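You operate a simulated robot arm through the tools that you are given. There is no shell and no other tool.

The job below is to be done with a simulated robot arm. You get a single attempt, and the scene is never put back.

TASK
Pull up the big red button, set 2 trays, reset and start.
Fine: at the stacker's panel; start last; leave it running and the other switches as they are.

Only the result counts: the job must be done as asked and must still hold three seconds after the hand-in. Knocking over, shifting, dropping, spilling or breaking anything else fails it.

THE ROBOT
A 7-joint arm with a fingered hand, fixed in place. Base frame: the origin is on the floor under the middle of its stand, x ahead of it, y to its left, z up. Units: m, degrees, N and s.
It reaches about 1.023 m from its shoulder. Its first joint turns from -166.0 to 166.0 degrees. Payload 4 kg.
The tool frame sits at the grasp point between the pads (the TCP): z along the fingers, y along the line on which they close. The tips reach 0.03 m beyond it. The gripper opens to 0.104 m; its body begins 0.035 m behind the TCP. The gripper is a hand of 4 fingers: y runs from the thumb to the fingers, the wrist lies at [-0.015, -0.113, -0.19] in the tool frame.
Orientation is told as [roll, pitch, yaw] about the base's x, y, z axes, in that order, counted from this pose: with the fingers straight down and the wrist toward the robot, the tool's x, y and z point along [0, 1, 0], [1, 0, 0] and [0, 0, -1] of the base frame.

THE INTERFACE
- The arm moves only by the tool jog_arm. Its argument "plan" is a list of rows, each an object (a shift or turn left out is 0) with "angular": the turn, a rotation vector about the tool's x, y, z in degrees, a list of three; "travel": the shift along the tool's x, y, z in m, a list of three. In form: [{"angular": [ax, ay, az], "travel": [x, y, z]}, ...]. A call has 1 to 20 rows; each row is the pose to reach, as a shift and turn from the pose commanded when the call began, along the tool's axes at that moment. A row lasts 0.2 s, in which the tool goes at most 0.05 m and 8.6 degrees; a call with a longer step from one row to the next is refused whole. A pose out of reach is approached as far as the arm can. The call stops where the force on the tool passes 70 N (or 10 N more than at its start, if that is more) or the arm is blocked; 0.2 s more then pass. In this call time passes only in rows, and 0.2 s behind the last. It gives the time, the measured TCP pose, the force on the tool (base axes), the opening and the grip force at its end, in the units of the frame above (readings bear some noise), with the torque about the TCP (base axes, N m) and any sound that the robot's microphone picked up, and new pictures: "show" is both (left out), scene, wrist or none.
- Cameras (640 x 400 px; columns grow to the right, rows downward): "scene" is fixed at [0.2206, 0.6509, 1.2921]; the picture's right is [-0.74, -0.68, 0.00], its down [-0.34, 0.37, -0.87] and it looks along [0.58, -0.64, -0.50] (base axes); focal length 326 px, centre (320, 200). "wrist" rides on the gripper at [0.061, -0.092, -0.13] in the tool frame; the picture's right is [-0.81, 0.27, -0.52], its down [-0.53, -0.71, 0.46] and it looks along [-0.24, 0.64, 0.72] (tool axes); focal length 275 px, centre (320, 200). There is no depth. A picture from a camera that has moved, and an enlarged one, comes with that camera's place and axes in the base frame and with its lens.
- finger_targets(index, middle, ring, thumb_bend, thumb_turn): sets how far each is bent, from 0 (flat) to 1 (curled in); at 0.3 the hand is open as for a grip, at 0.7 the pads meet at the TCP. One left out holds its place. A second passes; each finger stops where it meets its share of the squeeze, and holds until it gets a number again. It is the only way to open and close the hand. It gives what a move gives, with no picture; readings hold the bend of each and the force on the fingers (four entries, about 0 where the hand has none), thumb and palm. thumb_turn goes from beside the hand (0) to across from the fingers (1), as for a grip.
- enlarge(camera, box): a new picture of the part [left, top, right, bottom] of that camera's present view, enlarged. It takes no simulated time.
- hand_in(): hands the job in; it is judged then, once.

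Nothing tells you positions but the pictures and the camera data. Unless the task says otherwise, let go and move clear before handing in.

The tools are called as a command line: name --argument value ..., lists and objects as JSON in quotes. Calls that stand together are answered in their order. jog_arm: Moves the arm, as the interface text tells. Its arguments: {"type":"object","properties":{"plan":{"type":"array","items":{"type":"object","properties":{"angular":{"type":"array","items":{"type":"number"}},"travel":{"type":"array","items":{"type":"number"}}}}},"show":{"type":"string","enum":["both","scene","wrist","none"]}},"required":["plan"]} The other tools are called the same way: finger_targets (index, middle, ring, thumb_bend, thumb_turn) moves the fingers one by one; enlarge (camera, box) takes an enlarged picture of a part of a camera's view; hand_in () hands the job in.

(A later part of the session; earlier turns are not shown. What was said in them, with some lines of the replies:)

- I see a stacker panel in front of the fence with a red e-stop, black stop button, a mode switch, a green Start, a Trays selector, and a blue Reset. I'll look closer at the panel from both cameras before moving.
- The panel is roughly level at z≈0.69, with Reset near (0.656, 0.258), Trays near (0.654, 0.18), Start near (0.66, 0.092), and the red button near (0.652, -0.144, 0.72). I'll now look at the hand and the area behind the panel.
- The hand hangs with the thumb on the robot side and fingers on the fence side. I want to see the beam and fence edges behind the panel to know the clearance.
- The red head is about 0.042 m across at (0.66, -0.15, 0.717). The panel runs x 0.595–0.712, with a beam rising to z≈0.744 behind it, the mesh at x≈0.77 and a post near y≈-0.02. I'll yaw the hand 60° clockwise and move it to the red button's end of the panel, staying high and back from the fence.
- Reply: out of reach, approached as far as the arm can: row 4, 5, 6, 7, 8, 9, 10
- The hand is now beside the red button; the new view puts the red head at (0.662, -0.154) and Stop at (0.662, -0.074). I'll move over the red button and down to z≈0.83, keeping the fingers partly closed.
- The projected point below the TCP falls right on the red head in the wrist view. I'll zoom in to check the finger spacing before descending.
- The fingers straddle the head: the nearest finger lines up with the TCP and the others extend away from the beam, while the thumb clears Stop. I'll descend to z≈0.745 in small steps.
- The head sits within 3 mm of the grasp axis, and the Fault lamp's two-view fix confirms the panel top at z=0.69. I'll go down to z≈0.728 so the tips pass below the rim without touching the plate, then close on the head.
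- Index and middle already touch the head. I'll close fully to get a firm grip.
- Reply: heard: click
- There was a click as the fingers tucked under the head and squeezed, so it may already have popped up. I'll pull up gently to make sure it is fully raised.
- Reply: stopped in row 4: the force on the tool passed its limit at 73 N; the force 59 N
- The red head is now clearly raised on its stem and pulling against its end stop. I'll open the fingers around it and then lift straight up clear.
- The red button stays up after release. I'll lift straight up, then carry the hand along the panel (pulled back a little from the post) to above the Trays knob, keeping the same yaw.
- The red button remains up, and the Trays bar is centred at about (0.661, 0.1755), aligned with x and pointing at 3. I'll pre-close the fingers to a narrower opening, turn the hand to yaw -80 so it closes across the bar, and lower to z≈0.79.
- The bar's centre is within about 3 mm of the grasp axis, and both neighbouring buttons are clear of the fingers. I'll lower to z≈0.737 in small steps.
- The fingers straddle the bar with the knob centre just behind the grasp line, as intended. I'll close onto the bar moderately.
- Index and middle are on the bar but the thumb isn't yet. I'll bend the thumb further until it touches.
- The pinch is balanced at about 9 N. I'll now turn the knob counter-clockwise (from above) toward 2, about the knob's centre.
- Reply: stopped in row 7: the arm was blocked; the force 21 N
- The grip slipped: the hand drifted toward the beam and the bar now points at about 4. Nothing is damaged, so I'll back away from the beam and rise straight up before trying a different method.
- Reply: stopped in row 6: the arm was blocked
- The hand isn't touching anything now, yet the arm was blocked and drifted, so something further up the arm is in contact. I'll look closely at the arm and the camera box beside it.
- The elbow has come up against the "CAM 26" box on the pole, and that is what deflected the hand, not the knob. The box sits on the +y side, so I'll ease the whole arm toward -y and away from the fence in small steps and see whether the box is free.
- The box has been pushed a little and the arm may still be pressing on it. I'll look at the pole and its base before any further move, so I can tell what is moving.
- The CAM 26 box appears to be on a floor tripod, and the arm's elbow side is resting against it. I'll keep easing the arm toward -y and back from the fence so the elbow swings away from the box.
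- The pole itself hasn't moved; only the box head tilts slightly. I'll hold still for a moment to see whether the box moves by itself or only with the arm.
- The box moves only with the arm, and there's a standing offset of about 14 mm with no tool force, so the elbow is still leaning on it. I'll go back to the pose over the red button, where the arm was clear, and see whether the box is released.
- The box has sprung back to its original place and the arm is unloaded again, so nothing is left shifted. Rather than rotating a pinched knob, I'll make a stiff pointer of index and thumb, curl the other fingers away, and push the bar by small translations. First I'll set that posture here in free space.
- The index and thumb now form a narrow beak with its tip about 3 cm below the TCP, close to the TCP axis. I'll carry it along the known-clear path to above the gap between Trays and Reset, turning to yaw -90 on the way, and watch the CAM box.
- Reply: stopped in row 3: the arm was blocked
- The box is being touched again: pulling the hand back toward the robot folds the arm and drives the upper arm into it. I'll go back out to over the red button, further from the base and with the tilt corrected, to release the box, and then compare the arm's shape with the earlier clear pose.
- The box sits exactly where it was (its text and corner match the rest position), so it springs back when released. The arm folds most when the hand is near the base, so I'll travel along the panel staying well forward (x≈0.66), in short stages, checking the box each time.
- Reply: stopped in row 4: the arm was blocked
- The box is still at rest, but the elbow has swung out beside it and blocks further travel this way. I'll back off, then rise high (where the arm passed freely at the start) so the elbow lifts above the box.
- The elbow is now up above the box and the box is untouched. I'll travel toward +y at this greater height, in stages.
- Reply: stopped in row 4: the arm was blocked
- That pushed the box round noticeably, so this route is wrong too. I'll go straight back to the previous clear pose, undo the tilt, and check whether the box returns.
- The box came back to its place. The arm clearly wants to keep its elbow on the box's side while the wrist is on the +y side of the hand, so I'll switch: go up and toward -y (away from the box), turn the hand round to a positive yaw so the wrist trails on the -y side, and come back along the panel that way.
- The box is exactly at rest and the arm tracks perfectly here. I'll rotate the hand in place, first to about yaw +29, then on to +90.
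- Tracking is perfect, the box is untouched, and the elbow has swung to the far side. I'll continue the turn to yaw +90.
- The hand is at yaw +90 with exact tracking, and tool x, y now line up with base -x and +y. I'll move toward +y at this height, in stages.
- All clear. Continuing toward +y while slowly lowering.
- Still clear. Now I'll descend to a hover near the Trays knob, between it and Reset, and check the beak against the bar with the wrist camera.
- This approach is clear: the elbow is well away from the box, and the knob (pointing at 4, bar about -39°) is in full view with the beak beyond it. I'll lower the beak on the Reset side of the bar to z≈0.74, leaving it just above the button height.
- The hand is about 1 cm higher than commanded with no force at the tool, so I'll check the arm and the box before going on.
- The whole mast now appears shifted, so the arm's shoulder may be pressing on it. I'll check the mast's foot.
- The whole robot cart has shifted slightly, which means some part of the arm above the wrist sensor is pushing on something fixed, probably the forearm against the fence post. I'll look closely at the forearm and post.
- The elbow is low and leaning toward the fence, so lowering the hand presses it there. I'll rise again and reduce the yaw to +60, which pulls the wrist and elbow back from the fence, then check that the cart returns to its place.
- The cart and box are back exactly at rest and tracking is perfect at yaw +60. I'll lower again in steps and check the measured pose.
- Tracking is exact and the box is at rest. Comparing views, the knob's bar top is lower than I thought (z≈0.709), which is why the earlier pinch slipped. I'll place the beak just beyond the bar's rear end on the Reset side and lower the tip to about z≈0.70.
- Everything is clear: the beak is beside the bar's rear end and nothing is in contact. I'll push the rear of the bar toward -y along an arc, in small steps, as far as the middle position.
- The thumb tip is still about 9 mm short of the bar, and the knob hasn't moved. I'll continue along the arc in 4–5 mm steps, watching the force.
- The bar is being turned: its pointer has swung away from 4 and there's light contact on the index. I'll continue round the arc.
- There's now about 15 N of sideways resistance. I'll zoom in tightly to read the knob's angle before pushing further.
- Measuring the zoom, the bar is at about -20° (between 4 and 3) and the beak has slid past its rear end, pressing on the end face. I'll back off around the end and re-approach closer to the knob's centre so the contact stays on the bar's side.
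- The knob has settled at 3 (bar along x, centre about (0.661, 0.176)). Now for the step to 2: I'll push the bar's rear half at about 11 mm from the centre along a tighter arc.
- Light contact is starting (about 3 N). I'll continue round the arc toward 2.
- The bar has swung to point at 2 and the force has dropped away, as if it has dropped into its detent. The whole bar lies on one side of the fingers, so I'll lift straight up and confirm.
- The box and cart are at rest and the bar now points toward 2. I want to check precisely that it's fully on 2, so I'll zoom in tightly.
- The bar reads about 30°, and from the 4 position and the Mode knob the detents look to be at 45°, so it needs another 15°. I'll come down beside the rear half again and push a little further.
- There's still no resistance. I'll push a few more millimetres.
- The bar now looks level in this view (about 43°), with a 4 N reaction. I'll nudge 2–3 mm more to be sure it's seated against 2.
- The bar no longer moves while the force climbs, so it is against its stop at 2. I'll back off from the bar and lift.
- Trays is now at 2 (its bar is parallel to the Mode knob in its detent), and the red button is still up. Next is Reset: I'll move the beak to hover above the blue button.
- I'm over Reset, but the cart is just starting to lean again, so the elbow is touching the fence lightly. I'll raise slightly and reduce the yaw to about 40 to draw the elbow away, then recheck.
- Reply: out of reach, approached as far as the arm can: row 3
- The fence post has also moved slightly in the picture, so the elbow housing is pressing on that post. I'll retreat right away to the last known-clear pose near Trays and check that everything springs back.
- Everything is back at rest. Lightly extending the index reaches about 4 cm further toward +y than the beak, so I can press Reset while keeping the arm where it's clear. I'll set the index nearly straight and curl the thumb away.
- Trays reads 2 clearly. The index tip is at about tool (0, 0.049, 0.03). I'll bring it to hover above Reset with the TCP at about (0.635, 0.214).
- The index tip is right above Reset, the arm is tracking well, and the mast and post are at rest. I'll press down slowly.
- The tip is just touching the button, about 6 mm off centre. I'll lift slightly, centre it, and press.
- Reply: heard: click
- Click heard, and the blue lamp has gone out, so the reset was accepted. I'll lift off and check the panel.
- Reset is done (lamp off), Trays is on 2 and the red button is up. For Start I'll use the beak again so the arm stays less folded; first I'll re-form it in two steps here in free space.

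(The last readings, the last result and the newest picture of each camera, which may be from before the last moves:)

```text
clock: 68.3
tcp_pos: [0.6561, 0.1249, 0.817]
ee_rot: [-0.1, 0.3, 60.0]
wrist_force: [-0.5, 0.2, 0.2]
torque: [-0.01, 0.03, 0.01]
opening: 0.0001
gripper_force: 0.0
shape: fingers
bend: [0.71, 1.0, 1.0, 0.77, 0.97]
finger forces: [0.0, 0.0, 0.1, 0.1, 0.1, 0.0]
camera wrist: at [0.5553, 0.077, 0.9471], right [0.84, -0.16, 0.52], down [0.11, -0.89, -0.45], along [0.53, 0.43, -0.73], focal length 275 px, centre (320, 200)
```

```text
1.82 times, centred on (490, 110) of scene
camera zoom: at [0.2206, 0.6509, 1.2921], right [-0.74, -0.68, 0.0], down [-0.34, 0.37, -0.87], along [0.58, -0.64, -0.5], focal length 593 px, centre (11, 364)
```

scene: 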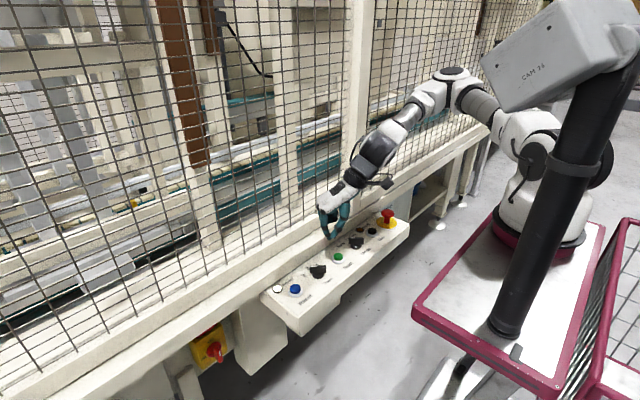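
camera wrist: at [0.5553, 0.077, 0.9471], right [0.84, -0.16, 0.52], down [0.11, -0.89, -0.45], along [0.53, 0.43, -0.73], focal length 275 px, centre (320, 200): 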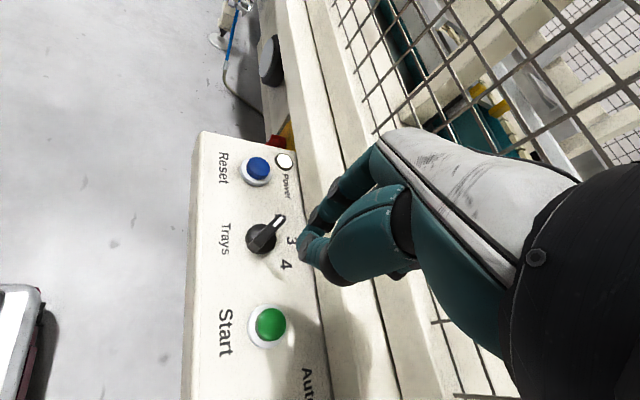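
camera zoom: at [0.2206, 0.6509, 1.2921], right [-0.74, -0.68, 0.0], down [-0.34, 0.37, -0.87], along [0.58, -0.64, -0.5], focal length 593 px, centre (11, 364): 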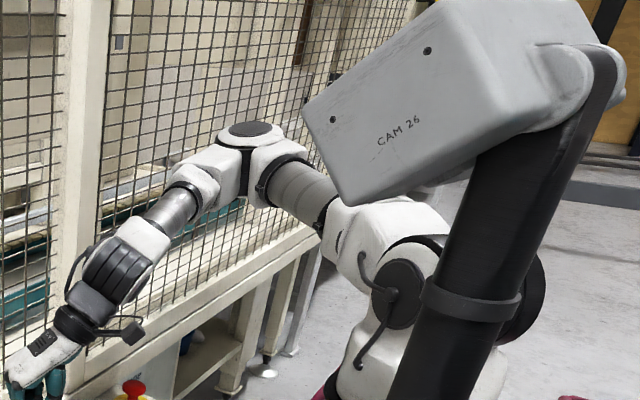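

All at rest with good tracking. I'll move over Start and lower to a hover, then check alignment.

jog_arm --plan '[{"travel": [-0.0109, -0.015, 0.005]}, {"travel": [-0.0217, -0.03, 0.02]}, {"travel": [-0.0217, -0.03, 0.037]}, {"travel": [-0.0217, -0.03, 0.053]}]' --show "both"

enlarge --camera "scene" --box '[340, 0, 640, 220]'

enlarge --camera "scene" --box '[300, 205, 390, 285]'

enlarge --camera "wrist" --box '[200, 160, 380, 340]'

```text
clock: 69.3
tcp_pos: [0.6593, 0.0872, 0.762]
ee_rot: [-0.2, 0.2, 59.8]
wrist_force: [0.0, 0.3, -0.8]
torque: [-0.03, 0.0, -0.02]
opening: 0.0001
gripper_force: 0.1
shape: fingers
bend: [0.71, 1.0, 1.0, 0.77, 0.97]
finger forces: [0.0, 0.1, 0.0, 0.0, 0.0, 0.0]
camera wrist: at [0.5591, 0.0401, 0.8937], right [0.84, -0.17, 0.52], down [0.1, -0.89, -0.45], along [0.53, 0.43, -0.73], focal length 275 px, centre (320, 200)
```

scene: 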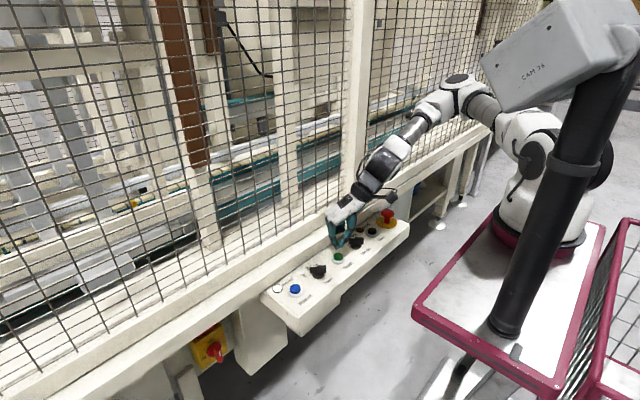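
wrist: 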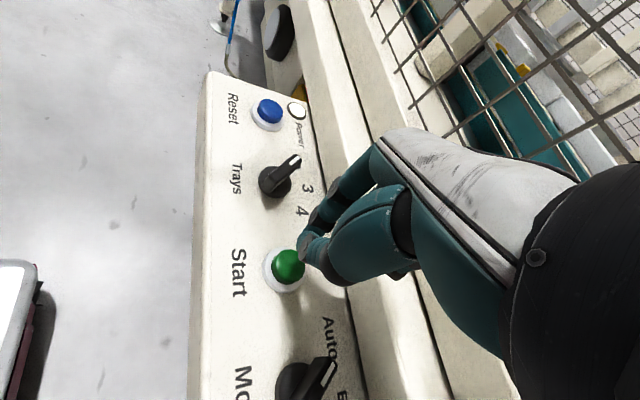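

```text
1.82 times, centred on (490, 110) of scene
camera zoom: at [0.2206, 0.6509, 1.2921], right [-0.74, -0.68, 0.0], down [-0.34, 0.37, -0.87], along [0.58, -0.64, -0.5], focal length 593 px, centre (11, 364)
```

zoom: 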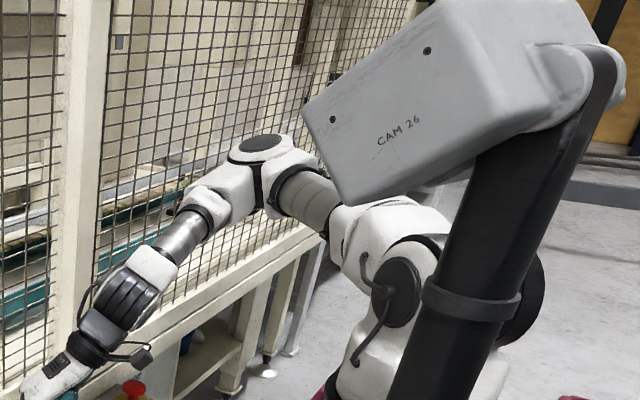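

```text
5.00 times, centred on (345, 245) of scene
camera zoom: at [0.2206, 0.6509, 1.2921], right [-0.74, -0.68, 0.0], down [-0.34, 0.37, -0.87], along [0.58, -0.64, -0.5], focal length 1631 px, centre (195, -25)
```

zoom: 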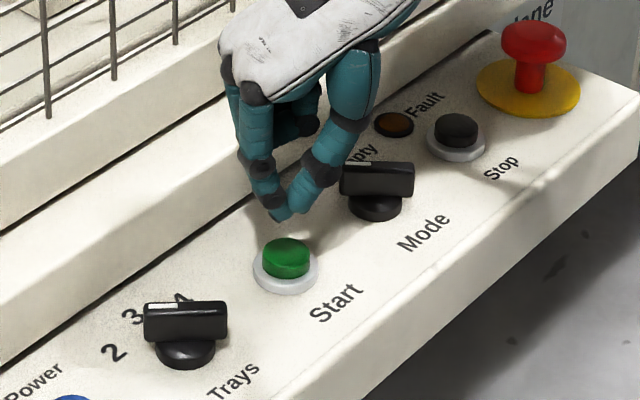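

```text
2.22 times, centred on (290, 250) of wrist
camera zoom: at [0.5591, 0.0401, 0.8937], right [0.84, -0.17, 0.52], down [0.1, -0.89, -0.45], along [0.53, 0.43, -0.73], focal length 612 px, centre (387, 89)
```

zoom: 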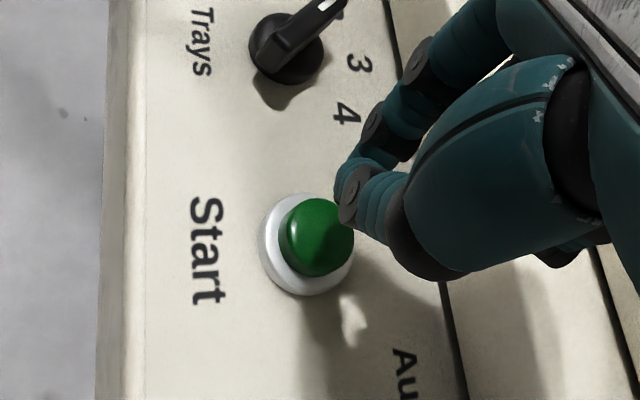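

The beak is aligned with the green button to within about 3 mm, and everything else is clear and at rest. I'll press Start slowly.

jog_arm --plan '[{"travel": [0, 0, 0.012]}, {"travel": [0, 0, 0.022]}, {"travel": [0, 0, 0.028]}, {"travel": [0, 0, 0.032]}, {"travel": [0, 0, 0.035]}]' --show "none"

enlarge --camera "scene" --box '[300, 205, 390, 285]'

```text
clock: 70.5
tcp_pos: [0.6599, 0.0866, 0.7273]
ee_rot: [-0.2, 0.1, 60.0]
wrist_force: [0.2, -0.1, 5.0]
torque: [0.04, 0.0, 0.01]
opening: 0.0002
gripper_force: 0.0
shape: fingers
bend: [0.71, 1.0, 1.0, 0.77, 0.97]
finger forces: [0.0, 0.1, 0.0, 0.0, 0.0, 0.1]
heard: click
```

```text
5.00 times, centred on (345, 245) of scene
camera zoom: at [0.2206, 0.6509, 1.2921], right [-0.74, -0.68, 0.0], down [-0.34, 0.37, -0.87], along [0.58, -0.64, -0.5], focal length 1631 px, centre (195, -25)
```

zoom: 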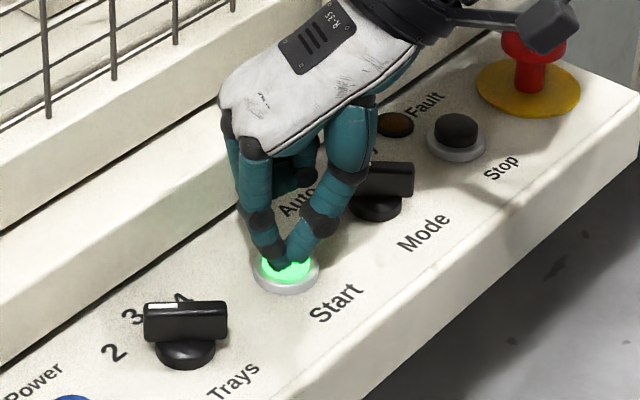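

Click heard, and the green Start lamp has lit up, so it's running. I'll lift straight off and check the panel and surroundings.

jog_arm --plan '[{"travel": [0, 0, -0.01]}, {"travel": [0, 0, -0.025]}, {"travel": [0, 0, -0.05]}, {"travel": [0, 0, -0.08]}, {"travel": [0, 0, -0.11]}]' --show "both"

enlarge --camera "scene" --box '[265, 205, 425, 310]'

enlarge --camera "scene" --box '[340, 0, 640, 220]'

enlarge --camera "scene" --box '[440, 140, 640, 400]'

```text
clock: 71.7
tcp_pos: [0.6588, 0.0877, 0.838]
ee_rot: [-0.3, 0.2, 60.0]
wrist_force: [-1.3, 0.1, 0.3]
torque: [0.04, 0.04, -0.01]
opening: 0.0
gripper_force: 0.1
shape: fingers
bend: [0.71, 1.0, 1.0, 0.77, 0.97]
finger forces: [0.0, 0.0, 0.0, 0.1, 0.0, 0.1]
camera wrist: at [0.5584, 0.0407, 0.9693], right [0.84, -0.17, 0.52], down [0.1, -0.89, -0.45], along [0.53, 0.43, -0.73], focal length 275 px, centre (320, 200)
```

scene: 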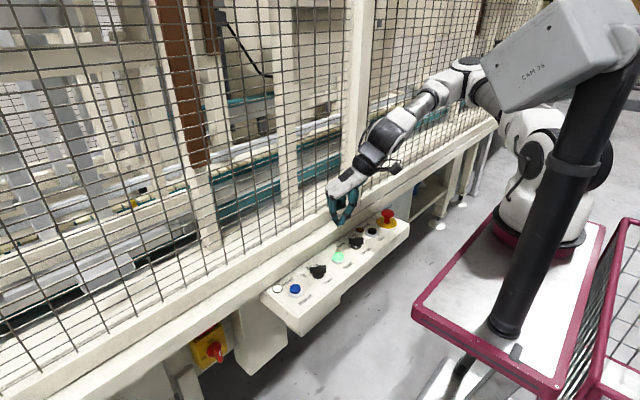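
wrist: 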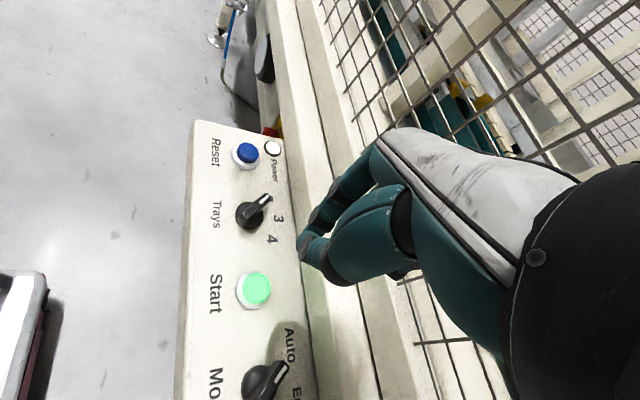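

```text
3.81 times, centred on (345, 258) of scene
camera zoom: at [0.2206, 0.6509, 1.2921], right [-0.74, -0.68, 0.0], down [-0.34, 0.37, -0.87], along [0.58, -0.64, -0.5], focal length 1243 px, centre (225, -19)
```

zoom: 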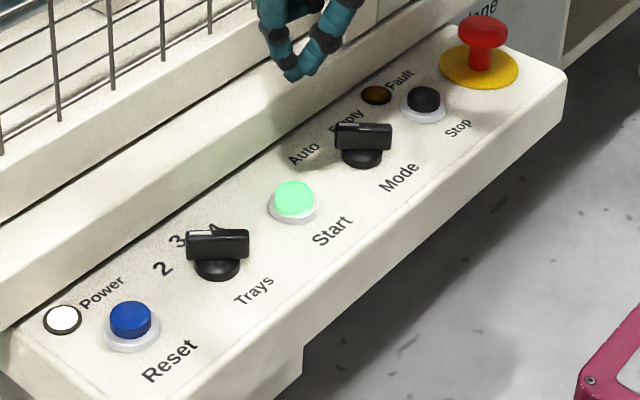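

```text
1.82 times, centred on (490, 110) of scene
camera zoom: at [0.2206, 0.6509, 1.2921], right [-0.74, -0.68, 0.0], down [-0.34, 0.37, -0.87], along [0.58, -0.64, -0.5], focal length 593 px, centre (11, 364)
```

zoom: 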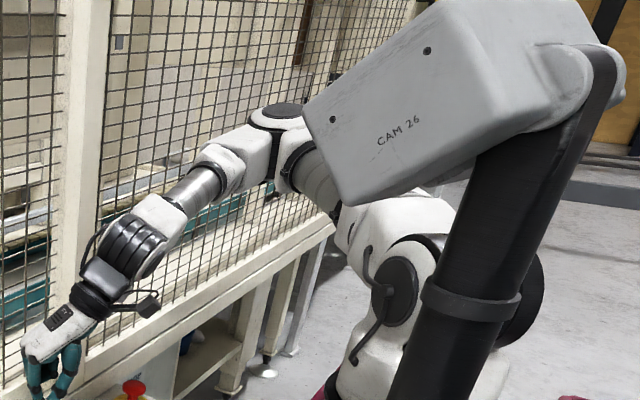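

```text
1.54 times, centred on (540, 270) of scene
camera zoom: at [0.2206, 0.6509, 1.2921], right [-0.74, -0.68, 0.0], down [-0.34, 0.37, -0.87], along [0.58, -0.64, -0.5], focal length 502 px, centre (-18, 92)
```

zoom: 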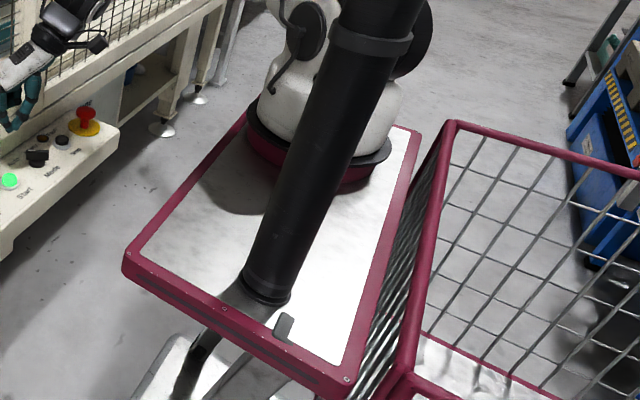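

Start stays lit, Reset is out, Trays is on 2, the red button is up, Mode and Stop are unchanged, and the mast, cart and post are all at rest. I'll wait a moment to confirm it keeps running.

jog_arm --plan '[{"travel": [0, 0, 0]}, {"travel": [0, 0, 0]}, {"travel": [0, 0, 0]}, {"travel": [0, 0, 0]}, {"travel": [0, 0, 0]}, {"travel": [0, 0, 0]}, {"travel": [0, 0, 0]}, {"travel": [0, 0, 0]}, {"travel": [0, 0, 0]}, {"travel": [0, 0, 0]}]' --show "scene"

enlarge --camera "scene" --box '[265, 205, 425, 310]'

```text
clock: 73.9
tcp_pos: [0.6581, 0.0881, 0.8369]
ee_rot: [-0.1, 0.2, 60.0]
wrist_force: [0.0, -0.4, -0.6]
torque: [0.01, 0.0, 0.0]
opening: 0.0003
gripper_force: 0.1
shape: fingers
bend: [0.71, 1.0, 1.0, 0.77, 0.97]
finger forces: [0.1, 0.1, 0.0, 0.1, 0.0, 0.0]
```

scene: 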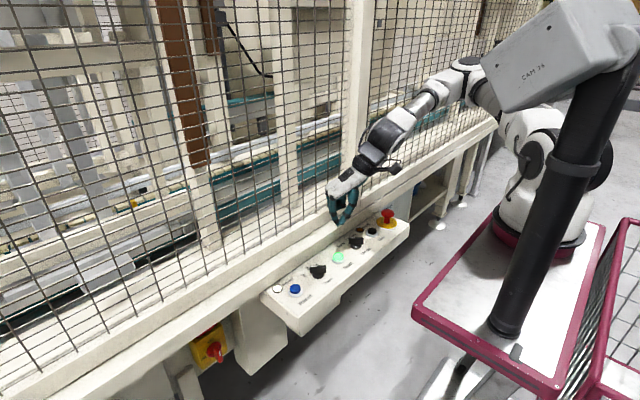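

```text
3.81 times, centred on (345, 258) of scene
camera zoom: at [0.2206, 0.6509, 1.2921], right [-0.74, -0.68, 0.0], down [-0.34, 0.37, -0.87], along [0.58, -0.64, -0.5], focal length 1243 px, centre (225, -19)
```

zoom: 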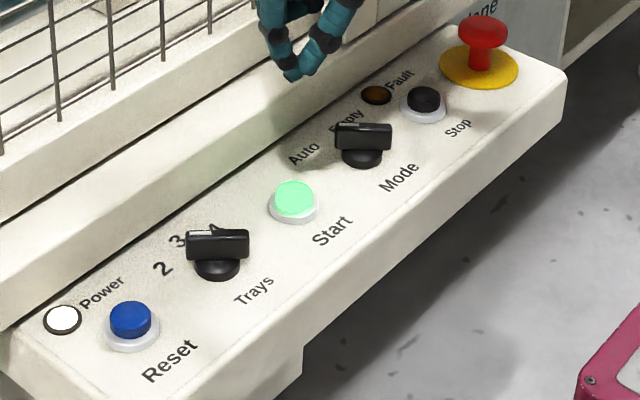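

The stacker keeps running: Start is lit, Trays is on 2, the red button is up, and the hand is clear of the panel. I'm handing in.

hand_in

```text
The job is handed in.
```

The stacker is running: the red button is up, Trays is on 2, and I pressed Reset and then Start last. Start was still lit green about three seconds after the press, when I handed in. I have no result back from the judging.

- **Panel:** Reset clicked and its lamp went out, and Start clicked and lit. Mode and Stop look as they did at the start.
- **Trays knob:** my first attempt slipped and turned it to 4. I then pushed it round to 2 until it stopped.
- **Contacts along the way:** the arm pushed the "CAM 26" camera box beside it several times. It also leaned on the fence, shifting the robot's own cart and moving one fence post slightly. The box, the cart and the post all went back to where they were, as far as the pictures show.
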